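You operate a simulated robot arm through the tools that you are given. There is no shell and no other tool.

The job below is to be done with a simulated robot arm. You get a single attempt, and the scene is never put back.

JOB
Soak one pad in each caddy: of each colour the one with the most ml on its print.
Fine: blue for the wall, green for the rack, orange for the cupboard, grey for the floor; outer seats.

It is judged by the outcome, as a careful person would: the job done as asked, and still so three seconds after it is handed in. It fails if anything else is knocked over, pushed out of place, dropped, spilled or broken.

ROBOT AND FRAMES
A 7-joint arm with a two-finger parallel gripper, fixed in place. Base frame: the origin is at the foot of the arm, x ahead of it, y to its left, z up; the work surface is at about z = 0.86. Units: m, degrees, N and s.
Its first joint turns from -166.0 to 166.0 degrees. Payload 4.4 kg.
The TCP is the grasp point between the finger pads, 0.023 m short of the fingertips. In the tool frame z runs along the fingers and y along their closing line. Largest opening 0.094 m; finger width 0.038, thickness 0.01; the body of the gripper, 0.054 by 0.096 m, starts 0.039 m behind the TCP.
Orientation is that of the tool frame in the base frame, as a unit quaternion [x, y, z, w]. With the fingers straight down and closing along the base's y, the tool's x points along the base's -x, its y along +y and its z along -z.

CONTROLS
- The arm moves only by the tool move_arm. Its argument "motion" is a list of rows, each a list of 2 entries, a list of its own where there are three numbers: the shift along the tool's x, y, z in units of 50 mm (1.0 is 50 mm), then the turn, a rotation vector about the tool's x, y, z in units of 8 degrees (1.0 is 8 degrees). In form: [[[x, y, z], [ax, ay, az]], ...]. A call has 1 to 20 rows; each row shifts and turns the commanded pose from where the row before left it, along the tool's axes as they then stand. "gripper" is the closure, from 0 (fully open) to 1 (shut), set as the call begins (left out, the last holds). A call with a number of a shift or a turn outside -1 to 1 is refused whole. Each row takes 0.2 s and may step no farther than 0.05 m and 8.6 degrees from the row before; otherwise, or with a gripper value out of range, the whole call is refused. A pose out of reach is approached as far as the arm can. The call stops where the force on the tool passes 40 N (or 10 N more than at its start, if that is more) or the arm is blocked; 0.2 s more then pass. Each finger travels about 0.072 m/s and halts on what it meets, pressing with about 40 N; the grip force reading is that of the motor and also rises with nothing between the fingers. The clock runs only during rows and for 0.2 s after the last one: add rows that do not move to give the fingers time. It gives the time, the measured TCP pose, the force on the tool (base axes), the opening and the grip force at its end, in the units of the frame above (readings bear some noise), with the torque about the TCP (base axes, N m) and any sound that the robot's microphone picked up.
- Cameras (640 x 400 px; columns grow to the right, rows downward): "scene" is fixed at [0.2315, 0.4927, 1.4644]; the picture's right is [-0.48, -0.88, 0.00], its down [-0.65, 0.35, -0.68] and it looks along [0.59, -0.33, -0.74] (base axes); focal length 329 px, centre (320, 200). "wrist" rides on the gripper at [0.086, 0.016, -0.074] in the tool frame; the picture's right is [-0.18, 0.98, 0.00], its down [-0.58, -0.11, -0.81] and it looks along [-0.79, -0.15, 0.59] (tool axes); focal length 243 px, centre (320, 200). There is no depth. A picture from a camera that has moved, and an enlarged one, comes with that camera's place and axes in the base frame and with its lens. The place of the scene camera against the robot may be out by one fixed shift of up to 0.025 m in any direction.
- get_image(camera): a new picture of that camera. No time passes.
- zoom(camera, box): a new picture of the part [left, top, right, bottom] of that camera's present view, enlarged. No time passes.
- close_job(): hands the job in; it is judged then, once.

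Places have to be worked out from the pictures, the camera data and where the tool is seen. Open the gripper and draw the arm clear of the work before you hand the job in, unless the task says otherwise.

The tools are called after "Request:" by a JSON object that holds its "method" and its "body". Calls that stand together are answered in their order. move_arm: Moves the arm, as the interface text tells. Its arguments: {"type":"object","properties":{"motion":{"type":"array"},"gripper":{"type":"number"}},"required":["motion"]} The other tools are called the same way: get_image (camera) takes a picture; zoom (camera, box) takes an enlarged picture of a part of a camera's view; close_job () hands the job in.

At the start:

```text
t: 0.0
ee_pos: [0.6178, 0.457, 1.19]
tcp_rot: [0.0, 1.0, 0.0, 0.0]
ft_force: [0.1, 0.5, 0.8]
torque: [0.0, -0.03, -0.01]
width: 0.0938
finger_force: 0.0
```

scene: 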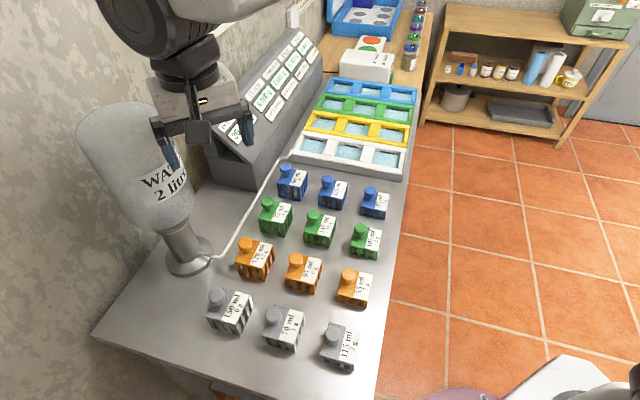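
wrist: 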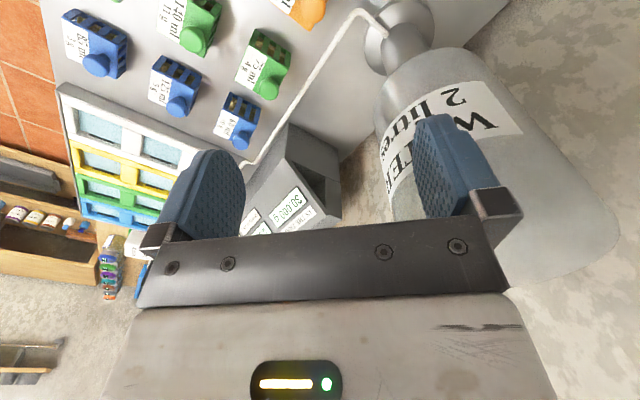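

I start by looking closely at the scene: the labels on the blocks, the caddies and the sign panel.

Request:
{"method": "zoom", "body": {"camera": "scene", "box": [200, 150, 420, 288]}}

Request:
{"method": "zoom", "body": {"camera": "scene", "box": [190, 230, 410, 380]}}

Request:
{"method": "zoom", "body": {"camera": "scene", "box": [270, 60, 430, 190]}}

Request:
{"method": "zoom", "body": {"camera": "scene", "box": [200, 20, 340, 190]}}

Request:
{"method": "zoom", "body": {"camera": "scene", "box": [300, 0, 640, 150]}}

Request:
{"method": "zoom", "body": {"camera": "scene", "box": [70, 90, 300, 290]}}

```text
2.90 times, centred on (310, 219) of scene
camera zoom: at [0.2315, 0.4927, 1.4644], right [-0.48, -0.88, 0.0], down [-0.65, 0.35, -0.68], along [0.59, -0.33, -0.74], focal length 954 px, centre (349, 145)
```

zoom: 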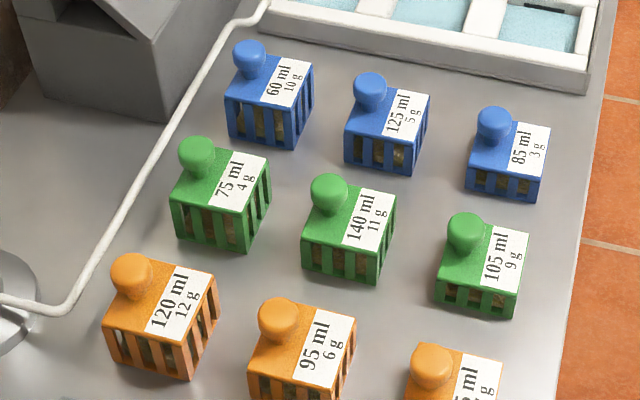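

```text
2.67 times, centred on (300, 305) of scene
camera zoom: at [0.2315, 0.4927, 1.4644], right [-0.48, -0.88, 0.0], down [-0.65, 0.35, -0.68], along [0.59, -0.33, -0.74], focal length 877 px, centre (373, -80)
```

zoom: 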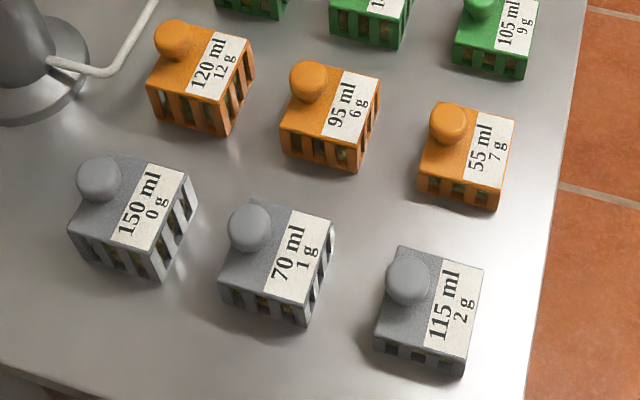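

```text
3.08 times, centred on (350, 125) of scene
camera zoom: at [0.2315, 0.4927, 1.4644], right [-0.48, -0.88, 0.0], down [-0.65, 0.35, -0.68], along [0.59, -0.33, -0.74], focal length 1012 px, centre (228, 431)
```

zoom: 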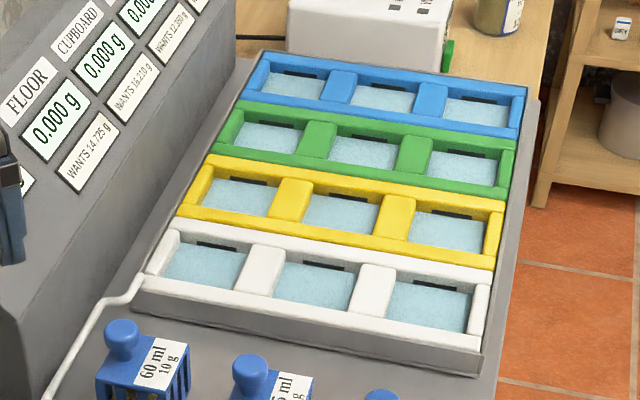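

```text
2.35 times, centred on (270, 105) of scene
camera zoom: at [0.2315, 0.4927, 1.4644], right [-0.48, -0.88, 0.0], down [-0.65, 0.35, -0.68], along [0.59, -0.33, -0.74], focal length 774 px, centre (438, 424)
```

zoom: 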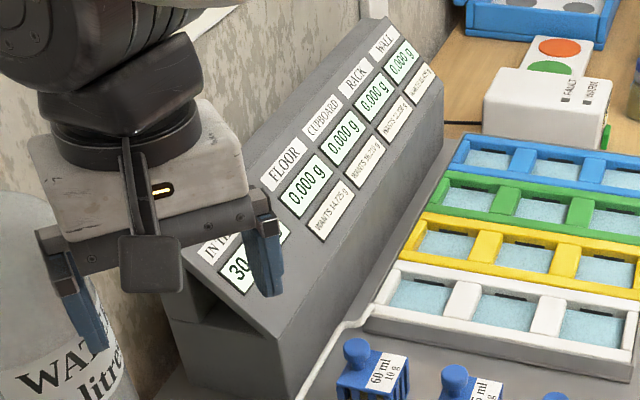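

```text
1.88 times, centred on (470, 75) of scene
camera zoom: at [0.2315, 0.4927, 1.4644], right [-0.48, -0.88, 0.0], down [-0.65, 0.35, -0.68], along [0.59, -0.33, -0.74], focal length 619 px, centre (38, 435)
```

zoom: 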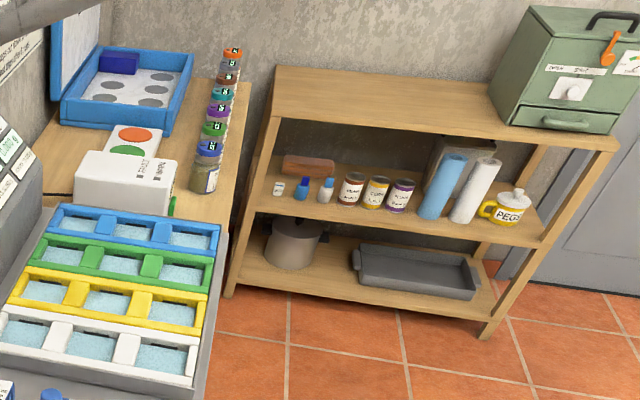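

```text
2.00 times, centred on (185, 190) of scene
camera zoom: at [0.2315, 0.4927, 1.4644], right [-0.48, -0.88, 0.0], down [-0.65, 0.35, -0.68], along [0.59, -0.33, -0.74], focal length 658 px, centre (590, 220)
```

zoom: 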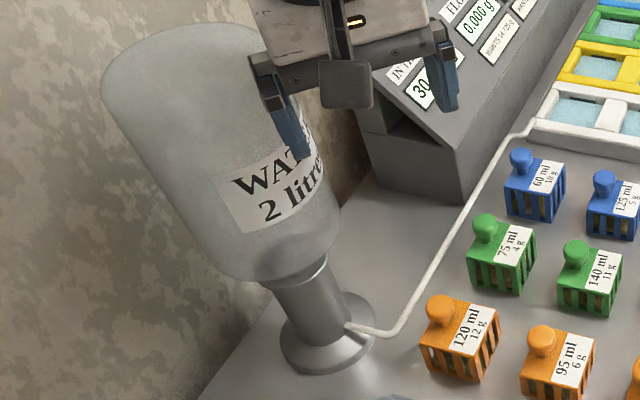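

The blocks carry prints in ml and g: most ml is blue 125, green 140, orange 120 and grey 150. The trays lie in a diagonal row, and before deciding anything I want a close look at the panel and the trays. I move the arm at height away from the bottle and turn the wrist camera toward the panel.

Request:
{"method": "move_arm", "body": {"motion": [[[0, -0.914, 0], [0, 0, 0]], [[0, -0.914, 0], [0, 0, 0]], [[0, -0.914, 0], [0, 0, 0]], [[0, -0.914, 0], [0, 0, 0]], [[0, -0.914, 0], [0, 0, 0]], [[0, -0.914, 0], [0, 0, 0]], [[0, -0.914, 0], [0, 0, 0]], [[0, -0.914, 0], [0, 0, 0]], [[0, -0.914, 0], [0, 0, 0]], [[-0.4, -0.9, 0], [0, 0, 0]], [[0, 0, 0], [0, 0, -1]], [[0, 0, 0], [0, 0, -1]], [[0, 0, 0], [0, 0, -1]], [[0, 0, 0], [0, 0, -1]], [[0, 0, 0], [0, 0, -1]], [[0, 0, 0], [0, 0, -1]], [[0, 0, 0], [0, 0, -1]]]}}

Request:
{"method": "get_image", "body": {"camera": "wrist"}}

Request:
{"method": "get_image", "body": {"camera": "scene"}}

```text
t: 3.6
ee_pos: [0.6387, -0.0, 1.1889]
tcp_rot: [-0.47, 0.883, 0.0, 0.001]
ft_force: [0.1, 0.7, -0.3]
torque: [0.0, 0.01, -0.02]
width: 0.0939
finger_force: 0.2
```

```text
taken
camera wrist: at [0.5779, -0.0623, 1.2642], right [-0.71, 0.7, 0.0], down [0.41, 0.42, 0.81], along [0.57, 0.58, -0.59], focal length 243 px, centre (320, 200)
```

wrist: 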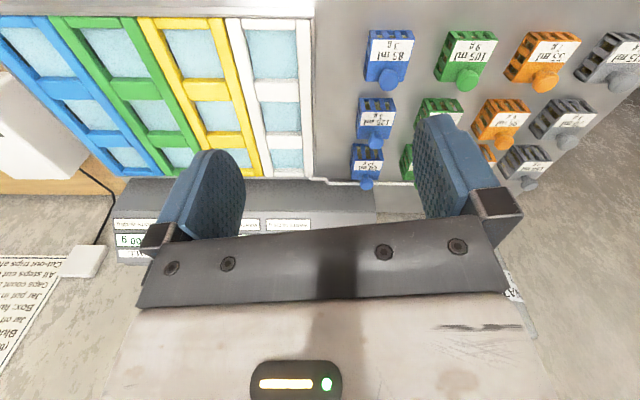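

```text
taken
```

scene: 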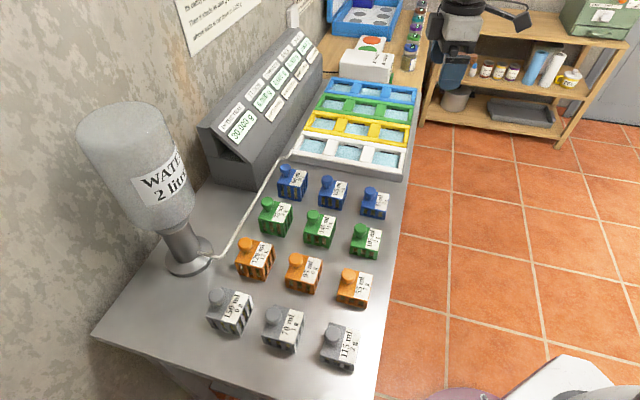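

Now the scene view is clear, so I zoom on the panel, the wall notice, and the trays.

Request:
{"method": "zoom", "body": {"camera": "scene", "box": [200, 25, 330, 150]}}

Request:
{"method": "zoom", "body": {"camera": "scene", "box": [170, 0, 310, 60]}}

Request:
{"method": "zoom", "body": {"camera": "wrist", "box": [0, 240, 110, 350]}}

Request:
{"method": "zoom", "body": {"camera": "wrist", "box": [100, 190, 320, 270]}}

Request:
{"method": "zoom", "body": {"camera": "wrist", "box": [0, 0, 320, 180]}}

Request:
{"method": "zoom", "body": {"camera": "scene", "box": [320, 0, 440, 80]}}

Request:
{"method": "zoom", "body": {"camera": "scene", "box": [400, 340, 640, 400]}}

```text
3.20 times, centred on (265, 88) of scene
camera zoom: at [0.2315, 0.4927, 1.4644], right [-0.48, -0.88, 0.0], down [-0.65, 0.35, -0.68], along [0.59, -0.33, -0.74], focal length 1053 px, centre (496, 560)
```

zoom: 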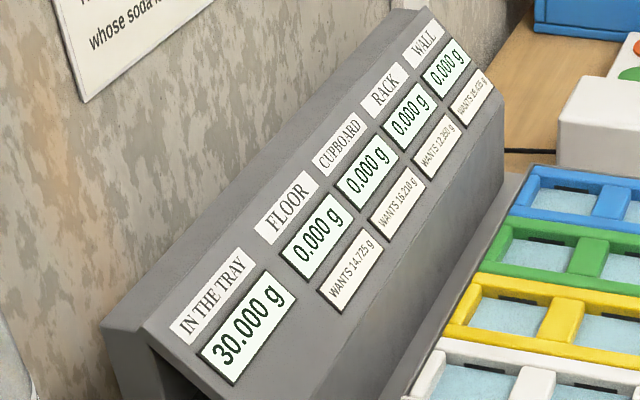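

```text
4.57 times, centred on (240, 30) of scene
camera zoom: at [0.2315, 0.4927, 1.4644], right [-0.48, -0.88, 0.0], down [-0.65, 0.35, -0.68], along [0.59, -0.33, -0.74], focal length 1504 px, centre (686, 977)
```

zoom: 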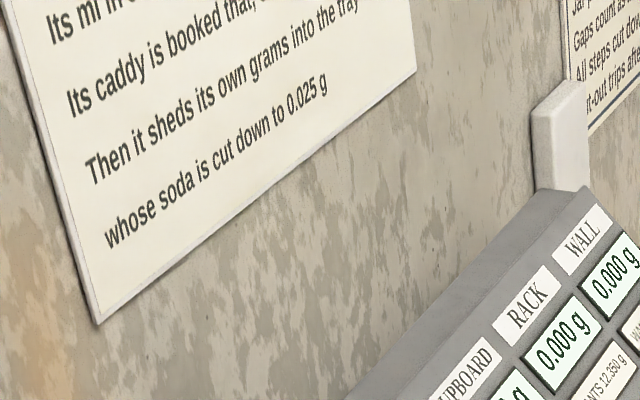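

```text
3.64 times, centred on (55, 295) of wrist
camera zoom: at [0.5779, -0.0623, 1.2642], right [-0.71, 0.7, 0.0], down [0.41, 0.42, 0.81], along [0.57, 0.58, -0.59], focal length 882 px, centre (1284, -146)
```

zoom: 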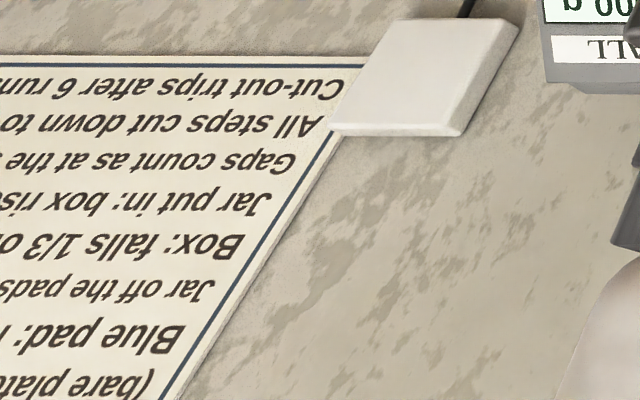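

```text
2.91 times, centred on (210, 230) of wrist
camera zoom: at [0.5779, -0.0623, 1.2642], right [-0.71, 0.7, 0.0], down [0.41, 0.42, 0.81], along [0.57, 0.58, -0.59], focal length 706 px, centre (640, 113)
```

zoom: 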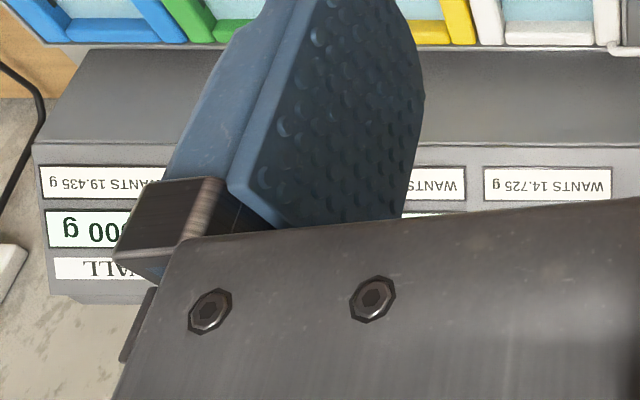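

```text
2.00 times, centred on (160, 90) of wrist
camera zoom: at [0.5779, -0.0623, 1.2642], right [-0.71, 0.7, 0.0], down [0.41, 0.42, 0.81], along [0.57, 0.58, -0.59], focal length 485 px, centre (640, 420)
```

zoom: 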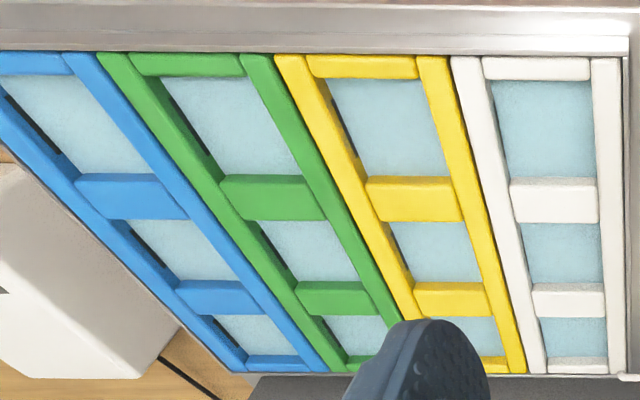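

```text
5.00 times, centred on (380, 40) of scene
camera zoom: at [0.2315, 0.4927, 1.4644], right [-0.48, -0.88, 0.0], down [-0.65, 0.35, -0.68], along [0.59, -0.33, -0.74], focal length 1645 px, centre (20, 1000)
```

zoom: 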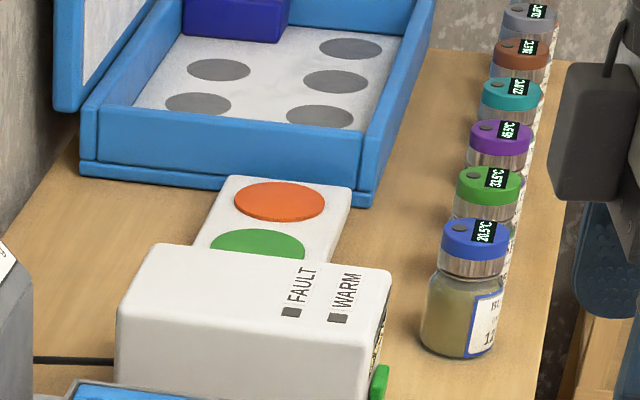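

```text
2.67 times, centred on (520, 370) of scene
camera zoom: at [0.2315, 0.4927, 1.4644], right [-0.48, -0.88, 0.0], down [-0.65, 0.35, -0.68], along [0.59, -0.33, -0.74], focal length 877 px, centre (-213, -253)
```

zoom: 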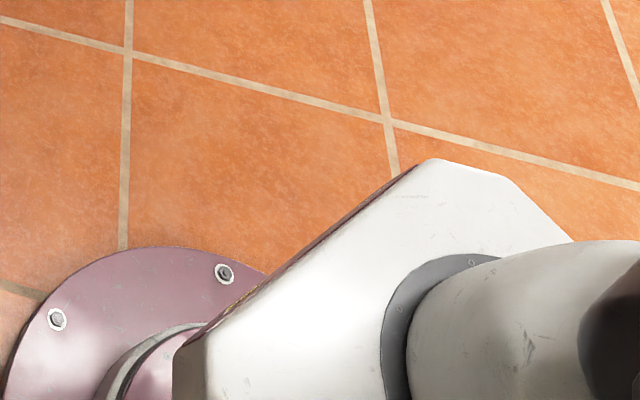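

A wall notice above the console gives a rule ("…its caddy is booked that… then it sheds its own grams into the tray, whose soda is cut down to 0.025 g") and the panel lists WANTS values, so order might matter. I move and tilt the wrist camera up to read the entire notice.

Request:
{"method": "move_arm", "body": {"motion": [[[-0.23, -0.82, -0.47], [0, 0, 0]], [[-0.23, -0.82, -0.47], [0, 0, 0]], [[-0.23, -0.82, -0.47], [0, 0, 0]], [[-0.23, -0.82, -0.47], [0, 0, 0]], [[-0.23, -0.82, -0.47], [0, 0, 0]], [[-0.23, -0.82, -0.47], [0, 0, 0]], [[0, 0, 0], [0, -1, 0]], [[0, 0, 0], [0, -1, 0]], [[0, 0, 0], [0, -1, 0]], [[0, 0, 0], [0, -1, 0]], [[0, 0, 0], [0, -1, 0]], [[0, 0, 0], [0, -1, 0]]]}}

Request:
{"method": "get_image", "body": {"camera": "wrist"}}

```text
t: 6.2
ee_pos: [0.8812, -0.0785, 1.3308]
tcp_rot: [-0.429, 0.807, 0.191, 0.359]
ft_force: [1.7, 0.2, 0.9]
torque: [-0.01, 0.02, -0.02]
width: 0.0938
finger_force: 0.1
```

```text
taken
camera wrist: at [0.8051, -0.1637, 1.3161], right [-0.75, 0.65, 0.14], down [-0.03, -0.24, 0.97], along [0.66, 0.72, 0.2], focal length 243 px, centre (320, 200)
```

wrist: 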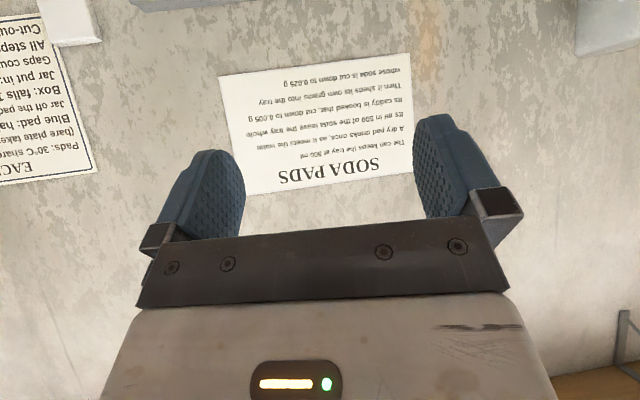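

The notice is in view between the fingers, upside down; I zoom on it.

Request:
{"method": "zoom", "body": {"camera": "wrist", "box": [215, 45, 425, 195]}}

Request:
{"method": "zoom", "body": {"camera": "wrist", "box": [220, 60, 330, 130]}}

Request:
{"method": "zoom", "body": {"camera": "wrist", "box": [310, 50, 420, 190]}}

Request:
{"method": "zoom", "body": {"camera": "scene", "box": [255, 25, 330, 125]}}

Request:
{"method": "zoom", "body": {"camera": "wrist", "box": [0, 0, 110, 190]}}

```text
2.67 times, centred on (320, 120) of wrist
camera zoom: at [0.8051, -0.1637, 1.3161], right [-0.75, 0.65, 0.14], down [-0.03, -0.24, 0.97], along [0.66, 0.72, 0.2], focal length 647 px, centre (320, 413)
```

zoom: 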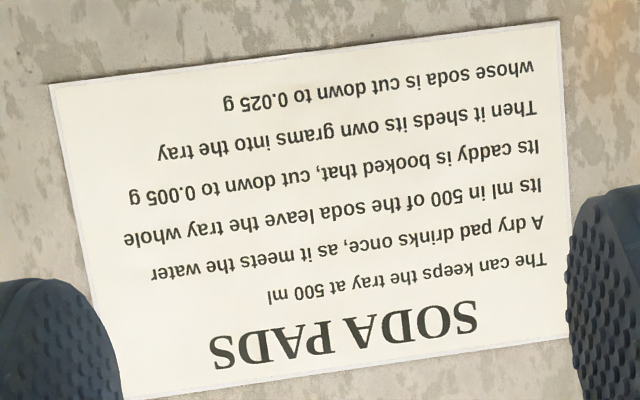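

```text
5.71 times, centred on (275, 95) of wrist
camera zoom: at [0.8051, -0.1637, 1.3161], right [-0.75, 0.65, 0.14], down [-0.03, -0.24, 0.97], along [0.66, 0.72, 0.2], focal length 1386 px, centre (577, 800)
```

zoom: 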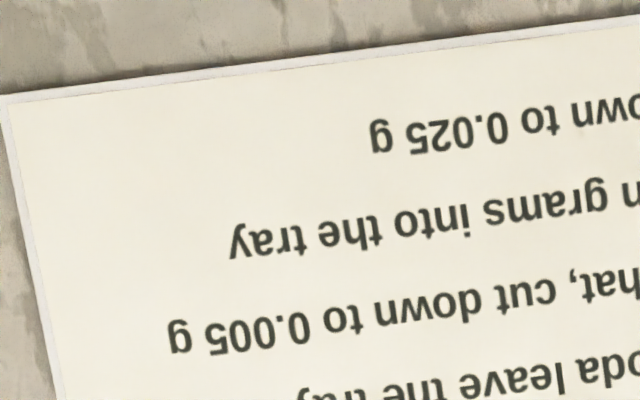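

```text
2.86 times, centred on (365, 120) of wrist
camera zoom: at [0.8051, -0.1637, 1.3161], right [-0.75, 0.65, 0.14], down [-0.03, -0.24, 0.97], along [0.66, 0.72, 0.2], focal length 693 px, centre (191, 429)
```

zoom: 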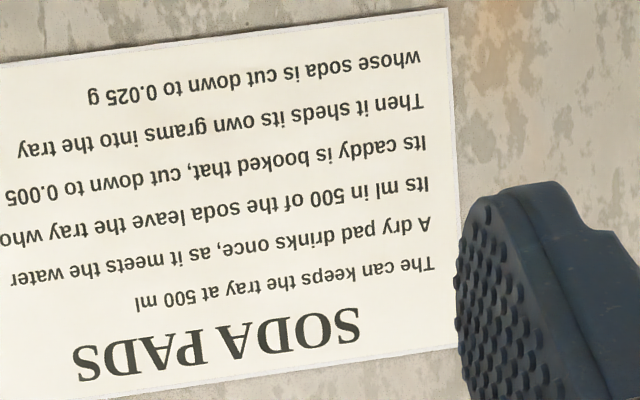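

```text
4.00 times, centred on (292, 75) of scene
camera zoom: at [0.2315, 0.4927, 1.4644], right [-0.48, -0.88, 0.0], down [-0.65, 0.35, -0.68], along [0.59, -0.33, -0.74], focal length 1316 px, centre (430, 700)
```

zoom: 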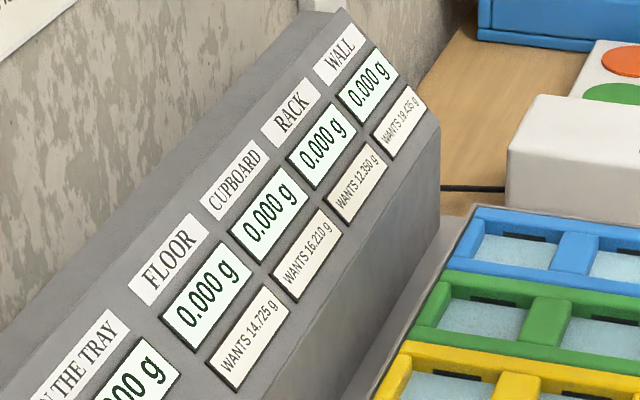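

```text
2.11 times, centred on (55, 95) of wrist
camera zoom: at [0.8051, -0.1637, 1.3161], right [-0.75, 0.65, 0.14], down [-0.03, -0.24, 0.97], along [0.66, 0.72, 0.2], focal length 511 px, centre (878, 421)
```

zoom: 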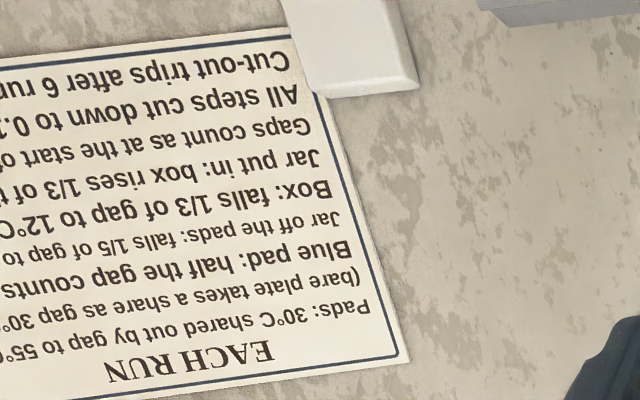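

The notice reads: each pad drinks ml/500 of the tray's soda once, then sheds its grams into the tray. The panel's WANTS (14.725, 16.210, 12.350, 19.435 g) sum to more than four pads can ever book, so they don't constrain this four-pad request. Next I lower the camera and look at the trays from the aisle side for labels and dimensions.

Request:
{"method": "move_arm", "body": {"motion": [[[0, 0, 0], [0, 1, 0]], [[0, 0, 0], [0, 1, 0]], [[0, 0, 0], [0, 1, 0]], [[0, 0, 0], [0, 1, 0]], [[0, 0, 0], [0, 1, 0]], [[0, 0, 0], [0, 1, 0]], [[0.67, 0.06, 0.625], [0, 0, 0]], [[0.67, 0.06, 0.625], [0, 0, 0]], [[0.67, 0.06, 0.625], [0, 0, 0]], [[0.67, 0.06, 0.625], [0, 0, 0]], [[0.67, 0.06, 0.625], [0, 0, 0]], [[0.67, 0.06, 0.625], [0, 0, 0]], [[0.67, 0.06, 0.625], [0, 0, 0]], [[0.67, 0.06, 0.625], [0, 0, 0]]]}}

Request:
{"method": "get_image", "body": {"camera": "wrist"}}

Request:
{"method": "zoom", "body": {"camera": "wrist", "box": [60, 0, 460, 190]}}

```text
t: 9.2
ee_pos: [0.7098, -0.2883, 1.0816]
tcp_rot: [-0.47, 0.883, -0.001, 0.001]
ft_force: [0.5, 0.1, -0.2]
torque: [0.0, 0.03, 0.02]
width: 0.0938
finger_force: 0.0
```

```text
taken
camera wrist: at [0.6487, -0.3509, 1.1557], right [-0.71, 0.7, 0.0], down [0.41, 0.42, 0.81], along [0.57, 0.57, -0.59], focal length 243 px, centre (320, 200)
```

wrist: 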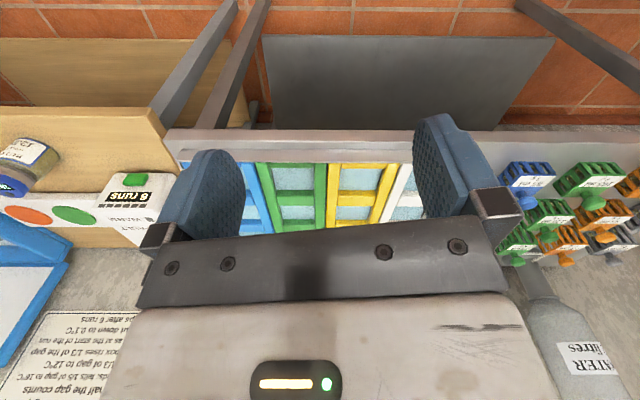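

```text
1.60 times, centred on (260, 95) of wrist
camera zoom: at [0.6487, -0.3509, 1.1557], right [-0.71, 0.7, 0.0], down [0.41, 0.42, 0.81], along [0.57, 0.57, -0.59], focal length 388 px, centre (416, 368)
```

zoom: 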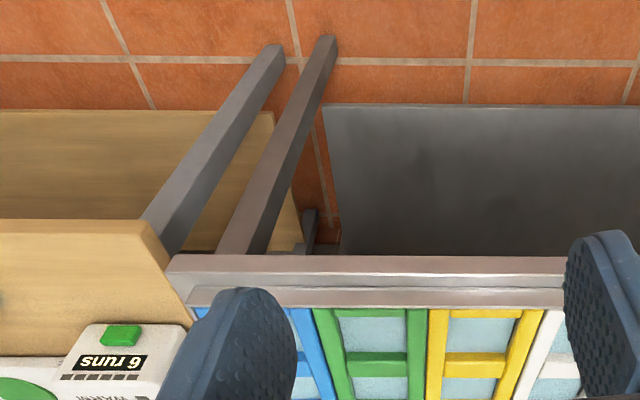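

No labels on the trays' aisle side. Now I move over to view the pads closely from above.

Request:
{"method": "move_arm", "body": {"motion": [[[-0.385, 0.862, -0.1], [0, 0, 0]], [[-0.385, 0.862, -0.1], [0, 0, 0]], [[-0.385, 0.862, -0.1], [0, 0, 0]], [[-0.385, 0.862, -0.1], [0, 0, 0]], [[-0.385, 0.862, -0.1], [0, 0, 0]], [[-0.385, 0.862, -0.1], [0, 0, 0]], [[-0.385, 0.862, -0.1], [0, 0, 0]], [[-0.385, 0.862, -0.1], [0, 0, 0]], [[-0.385, 0.862, -0.1], [0, 0, 0]], [[-0.385, 0.862, -0.1], [0, 0, 0]]]}}

Request:
{"method": "get_image", "body": {"camera": "wrist"}}

Request:
{"method": "zoom", "body": {"camera": "wrist", "box": [120, 20, 440, 220]}}

```text
t: 11.4
ee_pos: [0.4614, 0.1151, 1.1309]
tcp_rot: [-0.47, 0.883, 0.001, 0.001]
ft_force: [0.4, -0.3, 0.4]
torque: [-0.02, -0.01, -0.06]
width: 0.0941
finger_force: 0.1
```

```text
taken
camera wrist: at [0.4006, 0.0525, 1.2062], right [-0.71, 0.7, 0.0], down [0.41, 0.42, 0.81], along [0.57, 0.57, -0.59], focal length 243 px, centre (320, 200)
```

wrist: 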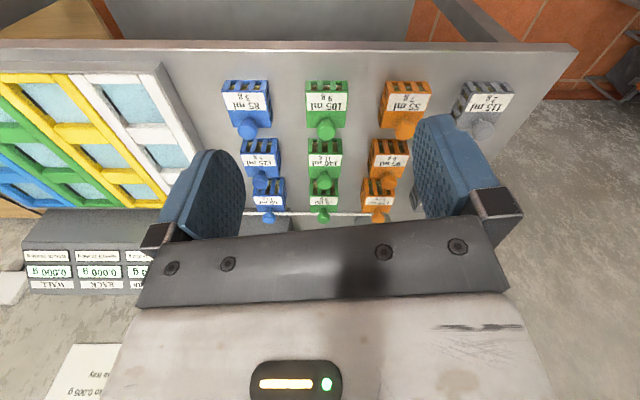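

```text
2.00 times, centred on (280, 120) of wrist
camera zoom: at [0.4006, 0.0525, 1.2062], right [-0.71, 0.7, 0.0], down [0.41, 0.42, 0.81], along [0.57, 0.57, -0.59], focal length 485 px, centre (400, 360)
```

zoom: 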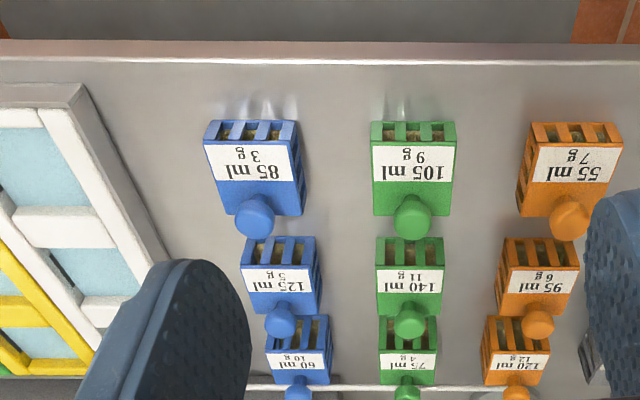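

The pads are about 57 mm square, 34 mm tall, with a knob of roughly 28 mm on the wall-side half; the wells look about 66 mm square. I zoom in more to measure the knob shape and well dimensions.

Request:
{"method": "zoom", "body": {"camera": "wrist", "box": [210, 70, 370, 170]}}

Request:
{"method": "zoom", "body": {"camera": "wrist", "box": [230, 130, 350, 230]}}

Request:
{"method": "zoom", "body": {"camera": "wrist", "box": [0, 50, 200, 210]}}

Request:
{"method": "zoom", "body": {"camera": "scene", "box": [290, 160, 400, 260]}}

Request:
{"method": "zoom", "body": {"camera": "scene", "box": [195, 220, 300, 345]}}

Request:
{"method": "zoom", "body": {"camera": "scene", "box": [340, 120, 430, 190]}}

```text
4.00 times, centred on (290, 120) of wrist
camera zoom: at [0.4006, 0.0525, 1.2062], right [-0.71, 0.7, 0.0], down [0.41, 0.42, 0.81], along [0.57, 0.57, -0.59], focal length 970 px, centre (440, 520)
```

zoom: 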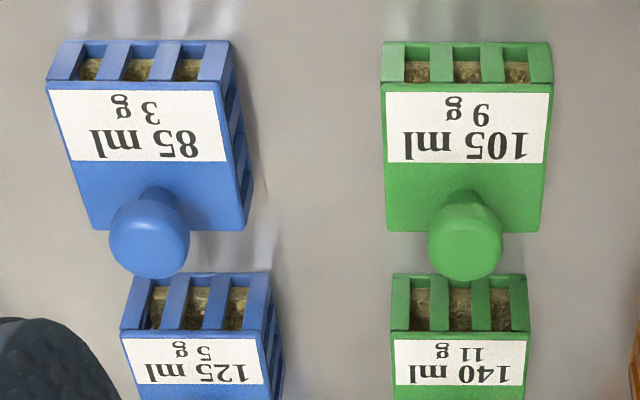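

```text
4.00 times, centred on (290, 180) of wrist
camera zoom: at [0.4006, 0.0525, 1.2062], right [-0.71, 0.7, 0.0], down [0.41, 0.42, 0.81], along [0.57, 0.57, -0.59], focal length 970 px, centre (440, 280)
```

zoom: 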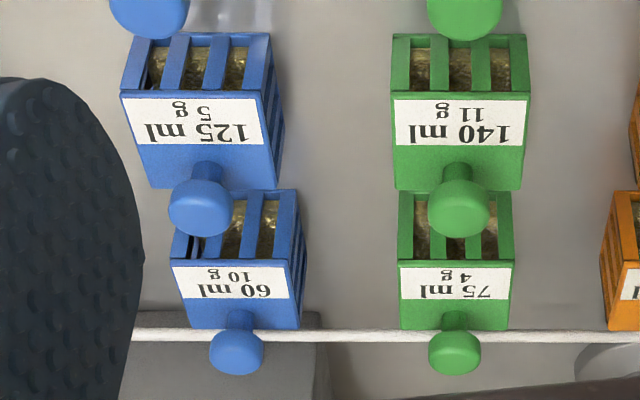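

```text
2.50 times, centred on (100, 130) of wrist
camera zoom: at [0.4006, 0.0525, 1.2062], right [-0.71, 0.7, 0.0], down [0.41, 0.42, 0.81], along [0.57, 0.57, -0.59], focal length 606 px, centre (870, 375)
```

zoom: 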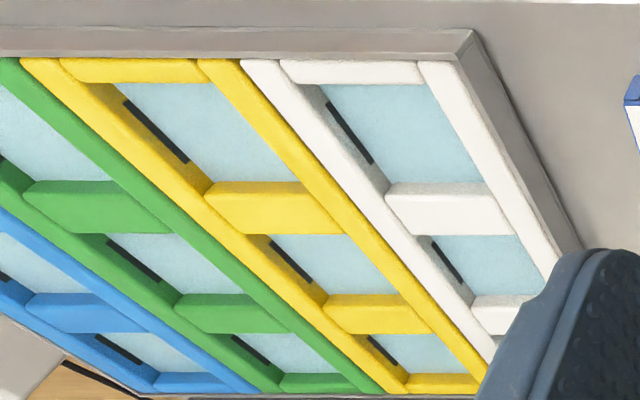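

```text
4.00 times, centred on (345, 210) of scene
camera zoom: at [0.2315, 0.4927, 1.4644], right [-0.48, -0.88, 0.0], down [-0.65, 0.35, -0.68], along [0.59, -0.33, -0.74], focal length 1316 px, centre (220, 160)
```

zoom: 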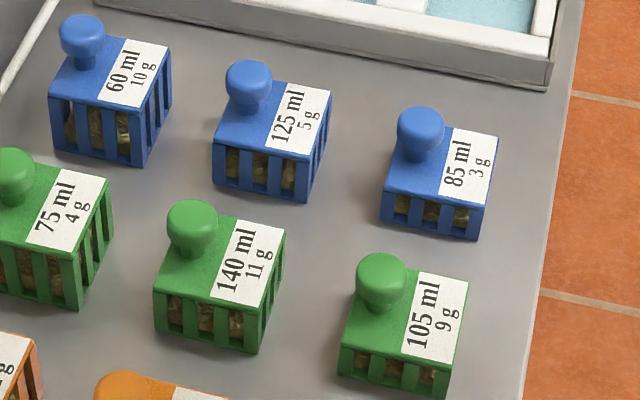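

```text
3.20 times, centred on (248, 282) of scene
camera zoom: at [0.2315, 0.4927, 1.4644], right [-0.48, -0.88, 0.0], down [-0.65, 0.35, -0.68], along [0.59, -0.33, -0.74], focal length 1053 px, centre (552, -64)
```

zoom: 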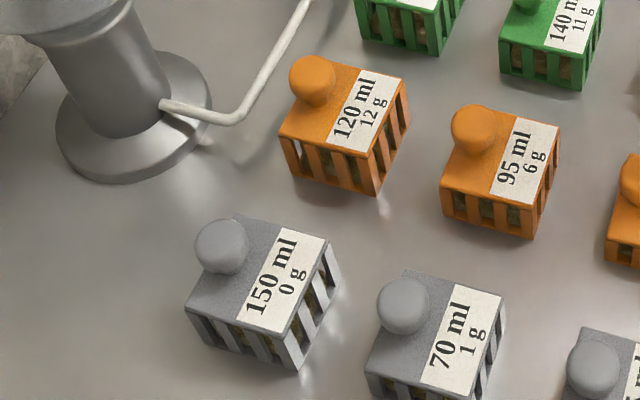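

```text
5.71 times, centred on (385, 155) of scene
camera zoom: at [0.2315, 0.4927, 1.4644], right [-0.48, -0.88, 0.0], down [-0.65, 0.35, -0.68], along [0.59, -0.33, -0.74], focal length 1880 px, centre (-51, 457)
```

zoom: 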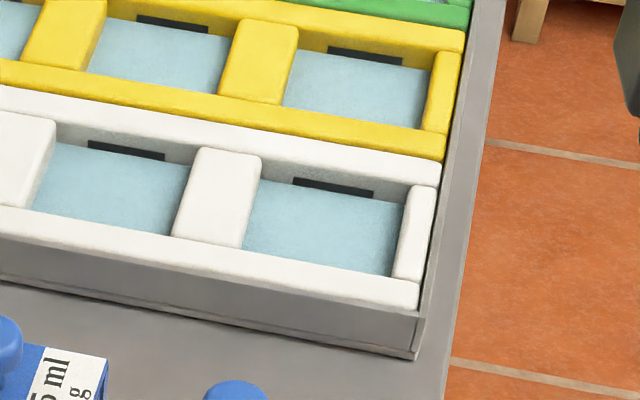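

The knobs are mushrooms (stem with head ~26 mm) and the tray rims are at about z=0.89. I'll keep the camera square with the bench and go look at the grey 150 ml pad from nearby to locate its knob accurately.

Request:
{"method": "move_arm", "body": {"motion": [[[-0.8375, 0.435, 0.14], [0, 0, 0]], [[-0.8375, 0.435, 0.14], [0, 0, 0]], [[-0.8375, 0.435, 0.14], [0, 0, 0]], [[-0.8375, 0.435, 0.14], [0, 0, 0]], [[-0.8375, 0.435, 0.14], [0, 0, 0]], [[-0.8375, 0.435, 0.14], [0, 0, 0]], [[-0.8375, 0.435, 0.14], [0, 0, 0]], [[-0.8375, 0.435, 0.14], [0, 0, 0]]]}}

Request:
{"method": "get_image", "body": {"camera": "wrist"}}

Request:
{"method": "zoom", "body": {"camera": "wrist", "box": [220, 0, 420, 125]}}

Request:
{"method": "get_image", "body": {"camera": "scene"}}

```text
t: 13.2
ee_pos: [0.5043, 0.4882, 1.0747]
tcp_rot: [-0.469, 0.883, 0.0, 0.0]
ft_force: [-0.5, 0.5, 0.1]
torque: [-0.01, -0.04, 0.0]
width: 0.0941
finger_force: 0.1
```

```text
taken
camera wrist: at [0.443, 0.4259, 1.1493], right [-0.71, 0.7, 0.0], down [0.41, 0.42, 0.81], along [0.57, 0.57, -0.59], focal length 243 px, centre (320, 200)
```

wrist: 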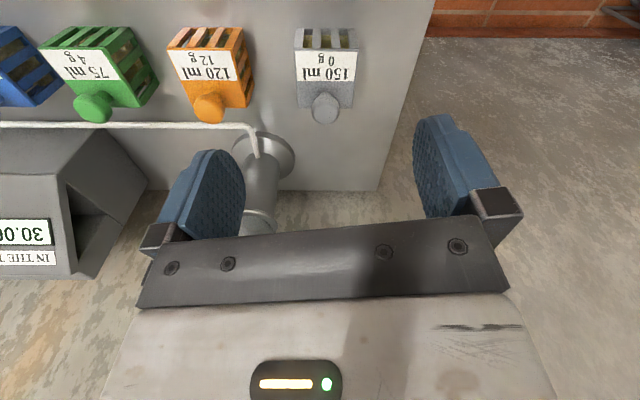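

```text
3.20 times, centred on (320, 62) of wrist
camera zoom: at [0.443, 0.4259, 1.1493], right [-0.71, 0.7, 0.0], down [0.41, 0.42, 0.81], along [0.57, 0.57, -0.59], focal length 776 px, centre (320, 640)
```

zoom: 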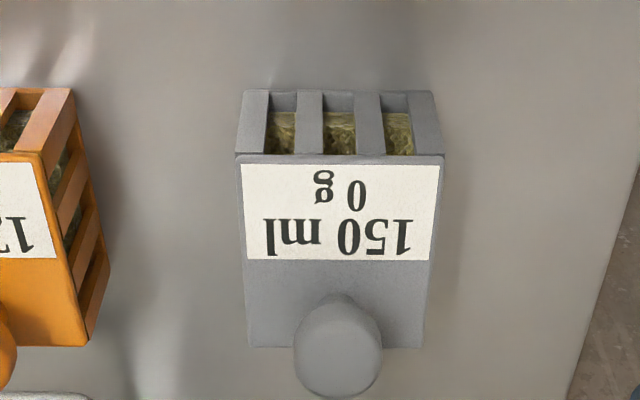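

```text
taken
```

scene: 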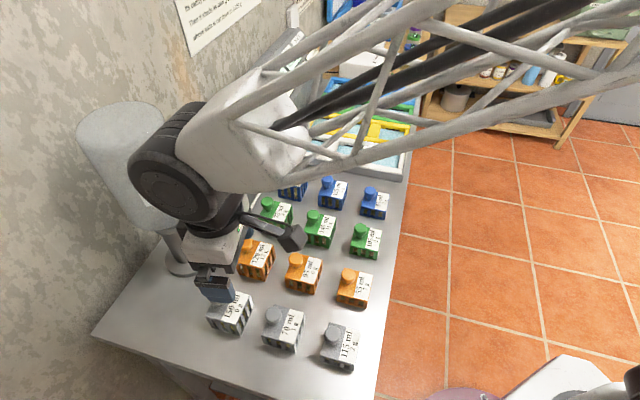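

The 150 ml pad is about 60 mm square and 50 mm tall (top at z≈0.91); I put its knob at about (0.539, 0.532) with its head at z≈0.923–0.938. I approach to a point 3 cm above the grasp height and check.

Request:
{"method": "move_arm", "body": {"motion": [[[-0.369, -0.031, 0.4], [0, 0, 0]], [[-0.369, -0.031, 0.8], [0, 0, 0]], [[-0.369, -0.031, 0.8], [0, 0, 0]], [[0, 0, 0], [0, 0, 0]]]}}

Request:
{"method": "get_image", "body": {"camera": "wrist"}}

Request:
{"method": "get_image", "body": {"camera": "scene"}}

```text
t: 14.2
ee_pos: [0.5397, 0.5288, 0.9742]
tcp_rot: [-0.469, 0.883, 0.0, 0.001]
ft_force: [0.5, -0.2, 0.2]
torque: [0.01, 0.02, 0.0]
width: 0.0938
finger_force: 0.0
```

```text
taken
camera wrist: at [0.4785, 0.4673, 1.0481], right [-0.71, 0.7, 0.0], down [0.42, 0.42, 0.81], along [0.57, 0.57, -0.59], focal length 243 px, centre (320, 200)
```

wrist: 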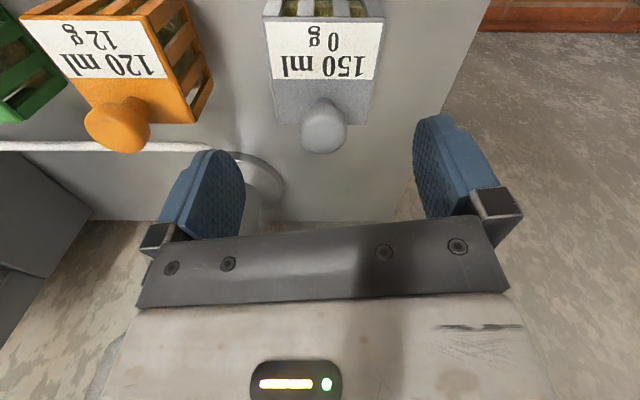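

```text
taken
```

scene: 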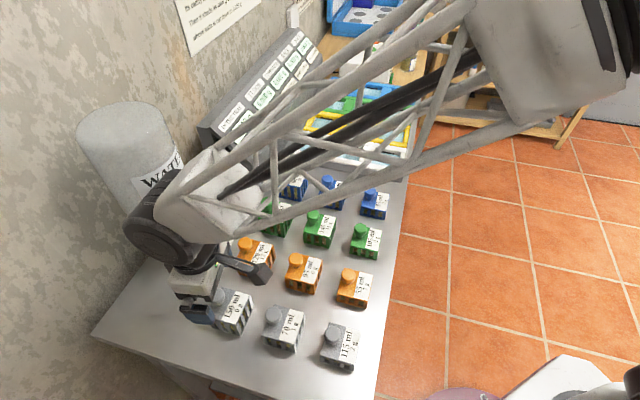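

The knob shows at nearly the expected place between the fingers. I zoom to fine-tune before descending.

Request:
{"method": "zoom", "body": {"camera": "wrist", "box": [240, 0, 400, 180]}}

```text
2.22 times, centred on (320, 90) of wrist
camera zoom: at [0.4785, 0.4673, 1.0481], right [-0.71, 0.7, 0.0], down [0.42, 0.42, 0.81], along [0.57, 0.57, -0.59], focal length 539 px, centre (320, 444)
```

zoom: 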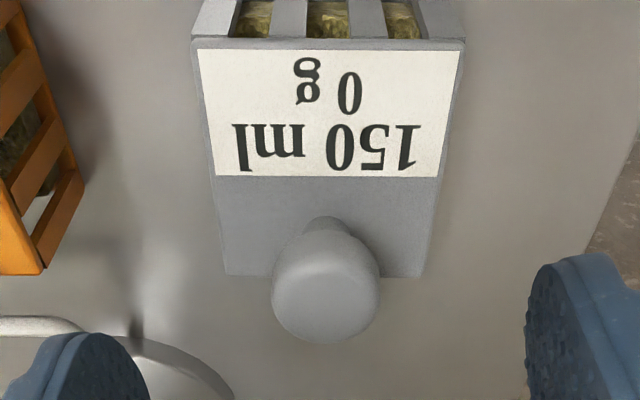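

Centring is within 2 mm. I descend to the grasp height (TCP z≈0.939), then close.

Request:
{"method": "move_arm", "body": {"motion": [[[0, 0.03, 0.24], [0, 0, 0]], [[0, 0, 0.24], [0, 0, 0]], [[0, 0, 0.24], [0, 0, 0]], [[0, 0, 0], [0, 0, 0]]]}}

Request:
{"method": "move_arm", "body": {"motion": [[[0, 0, 0], [0, 0, 0]], [[0, 0, 0], [0, 0, 0]], [[0, 0, 0], [0, 0, 0]], [[0, 0, 0], [0, 0, 0]], [[0, 0, 0], [0, 0, 0]]], "gripper": 1}}

Request:
{"method": "get_image", "body": {"camera": "wrist"}}

```text
t: 15.2
ee_pos: [0.5378, 0.5319, 0.9393]
tcp_rot: [-0.469, 0.883, 0.001, 0.001]
ft_force: [-0.5, -0.1, 0.2]
torque: [0.0, -0.01, 0.02]
width: 0.0939
finger_force: 0.2
```

```text
t: 16.4
ee_pos: [0.5373, 0.5316, 0.9394]
tcp_rot: [-0.47, 0.883, 0.0, 0.0]
ft_force: [-0.3, 0.5, 0.1]
torque: [0.01, 0.02, 0.01]
width: 0.024
finger_force: 40.0
```

```text
taken
camera wrist: at [0.4771, 0.4689, 1.0139], right [-0.71, 0.7, 0.0], down [0.41, 0.42, 0.81], along [0.57, 0.57, -0.59], focal length 243 px, centre (320, 200)
```

wrist: 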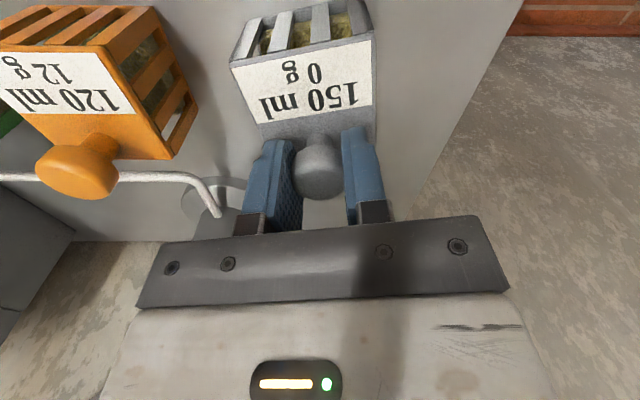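

The knob is gripped at 24 mm and the pad turned a few degrees to align with the fingers (so the knob likely has flats). I lift it a few cm and look.

Request:
{"method": "move_arm", "body": {"motion": [[[0, 0, -0.3], [0, 0, 0]], [[0, 0, -0.5], [0, 0, 0]], [[0, 0, -0.5], [0, 0, 0]], [[0, 0, 0], [0, 0, 0]]]}}

Request:
{"method": "get_image", "body": {"camera": "wrist"}}

Request:
{"method": "zoom", "body": {"camera": "wrist", "box": [200, 0, 420, 210]}}

Request:
{"method": "get_image", "body": {"camera": "scene"}}

```text
t: 17.4
ee_pos: [0.5376, 0.531, 1.0028]
tcp_rot: [-0.47, 0.883, 0.0, 0.0]
ft_force: [-0.1, -0.5, 0.3]
torque: [0.05, -0.01, 0.0]
width: 0.0243
finger_force: 39.8
```

```text
taken
camera wrist: at [0.4763, 0.4685, 1.0789], right [-0.71, 0.7, 0.0], down [0.42, 0.42, 0.81], along [0.57, 0.57, -0.59], focal length 243 px, centre (320, 200)
```

wrist: 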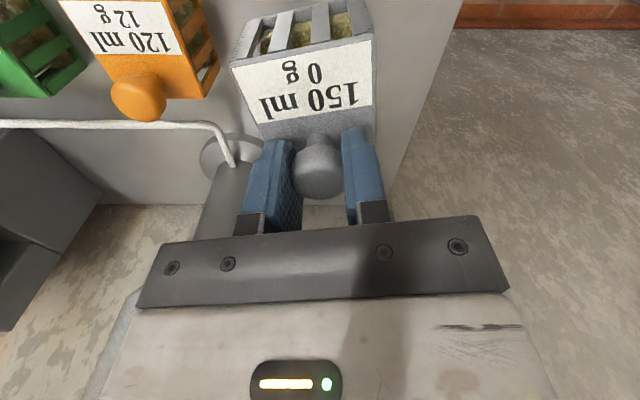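

```text
1.90 times, centred on (310, 105) of wrist
camera zoom: at [0.4763, 0.4685, 1.0789], right [-0.71, 0.7, 0.0], down [0.42, 0.42, 0.81], along [0.57, 0.57, -0.59], focal length 462 px, centre (339, 381)
```

zoom: 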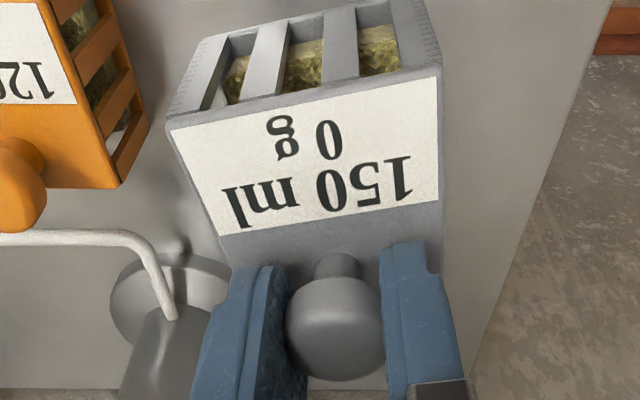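

```text
taken
```

scene: 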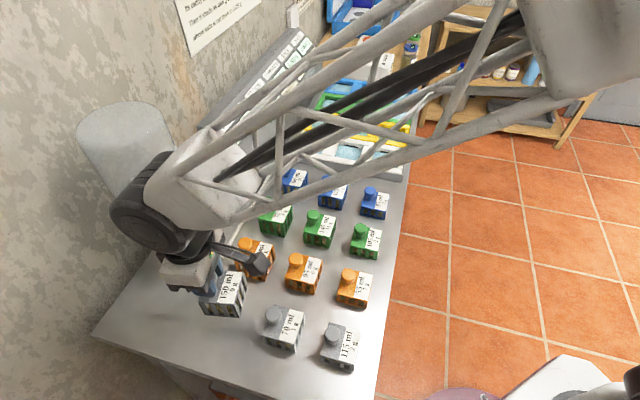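

The pad is held squarely: its centre is 15 mm to the tool's +x from the TCP and its edges are parallel to the tool axes. I raise it and carry it toward the trays, stopping where the camera sees the outer wells beside the pad for measuring.

Request:
{"method": "move_arm", "body": {"motion": [[[0, 0, -0.72], [0, 0, 0]], [[0, 0, -0.72], [0, 0, 0]], [[0.3, -0.33, 0], [0, 0, 0]], [[0.569, -0.628, 0], [0, 0, 0]], [[0.569, -0.628, 0], [0, 0, 0]], [[0.569, -0.628, 0], [0, 0, 0]], [[0.569, -0.628, 0], [0, 0, 0]], [[0.569, -0.628, 0], [0, 0, 0]], [[0.569, -0.628, 0], [0, 0, 0]], [[0.569, -0.628, 0], [0, 0, 0]], [[0.569, -0.628, 0], [0, 0, 0]], [[0.569, -0.628, 0], [0, 0, 0]], [[0.569, -0.628, 0], [0, 0, 0]], [[0.27, -0.3, 0], [0, 0, 0]], [[0, 0, 0], [0, 0, 0]]]}}

Request:
{"method": "get_image", "body": {"camera": "wrist"}}

Request:
{"method": "zoom", "body": {"camera": "wrist", "box": [60, 0, 260, 125]}}

Request:
{"method": "get_image", "body": {"camera": "scene"}}

```text
t: 20.6
ee_pos: [0.65, 0.079, 1.0747]
tcp_rot: [-0.469, 0.883, 0.0, 0.0]
ft_force: [1.0, -0.8, -0.7]
torque: [0.01, 0.0, 0.0]
width: 0.024
finger_force: 39.7
```

```text
taken
camera wrist: at [0.5888, 0.0166, 1.1488], right [-0.71, 0.7, 0.0], down [0.41, 0.42, 0.81], along [0.57, 0.57, -0.59], focal length 243 px, centre (320, 200)
```

wrist: 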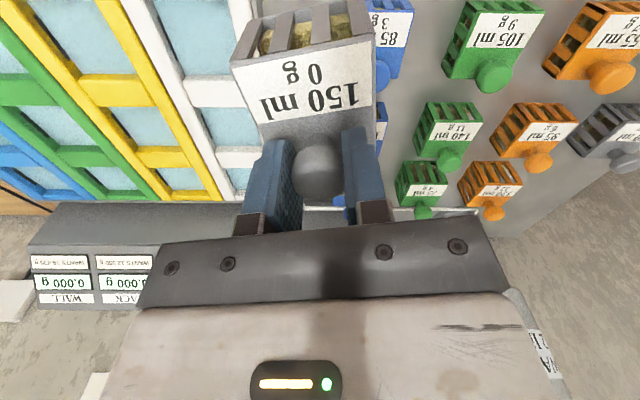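

```text
3.20 times, centred on (160, 62) of wrist
camera zoom: at [0.5888, 0.0166, 1.1488], right [-0.71, 0.7, 0.0], down [0.41, 0.42, 0.81], along [0.57, 0.57, -0.59], focal length 776 px, centre (832, 640)
```

zoom: 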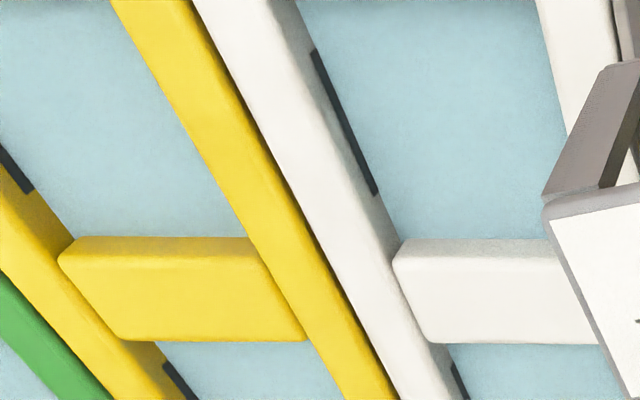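

```text
taken
```

scene: 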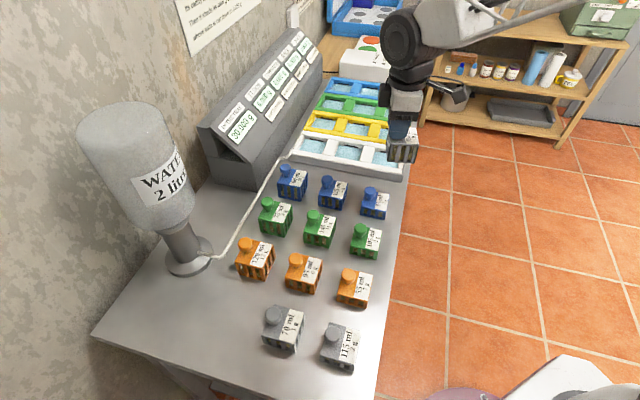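

I back off toward the aisle so the whole of each outer well is visible.

Request:
{"method": "move_arm", "body": {"motion": [[[0.8, 0.14, 0], [0, 0, 0]], [[0.8, 0.14, 0], [0, 0, 0]], [[0, 0, 0], [0, 0, 0]]]}}

Request:
{"method": "get_image", "body": {"camera": "wrist"}}

Request:
{"method": "zoom", "body": {"camera": "wrist", "box": [90, 0, 250, 125]}}

Request:
{"method": "zoom", "body": {"camera": "wrist", "box": [0, 0, 160, 125]}}

```text
t: 21.4
ee_pos: [0.5916, 0.0194, 1.0755]
tcp_rot: [-0.469, 0.883, 0.0, 0.0]
ft_force: [-0.1, 0.1, 0.3]
torque: [0.02, 0.0, -0.03]
width: 0.0241
finger_force: 39.7
```

```text
taken
camera wrist: at [0.5316, -0.0423, 1.1497], right [-0.71, 0.7, 0.0], down [0.41, 0.42, 0.81], along [0.57, 0.57, -0.59], focal length 243 px, centre (320, 200)
```

wrist: 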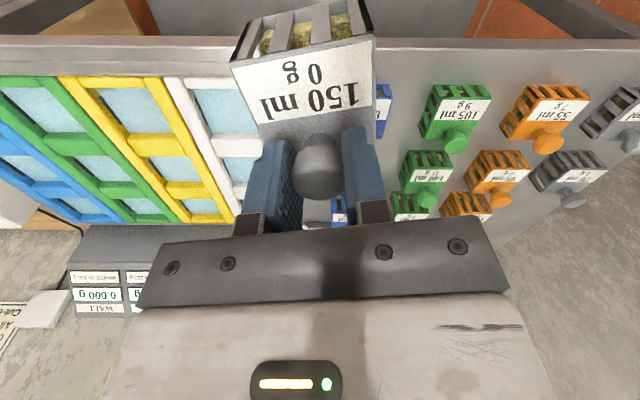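

```text
3.20 times, centred on (170, 62) of wrist
camera zoom: at [0.5316, -0.0423, 1.1497], right [-0.71, 0.7, 0.0], down [0.41, 0.42, 0.81], along [0.57, 0.57, -0.59], focal length 776 px, centre (800, 640)
```

zoom: 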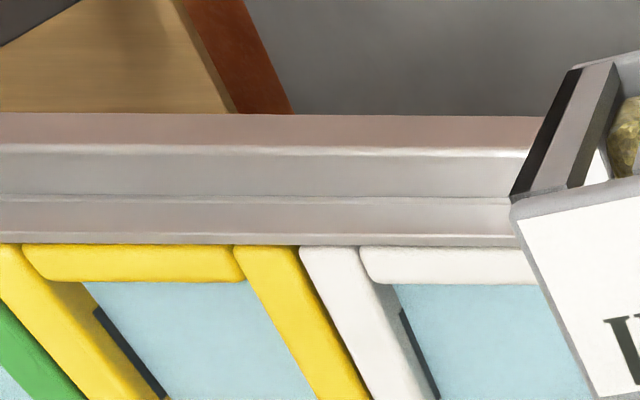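

```text
3.20 times, centred on (80, 62) of wrist
camera zoom: at [0.5316, -0.0423, 1.1497], right [-0.71, 0.7, 0.0], down [0.41, 0.42, 0.81], along [0.57, 0.57, -0.59], focal length 776 px, centre (1088, 640)
```

zoom: 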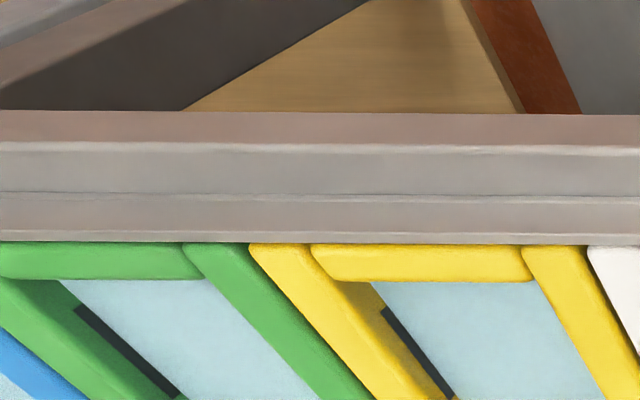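

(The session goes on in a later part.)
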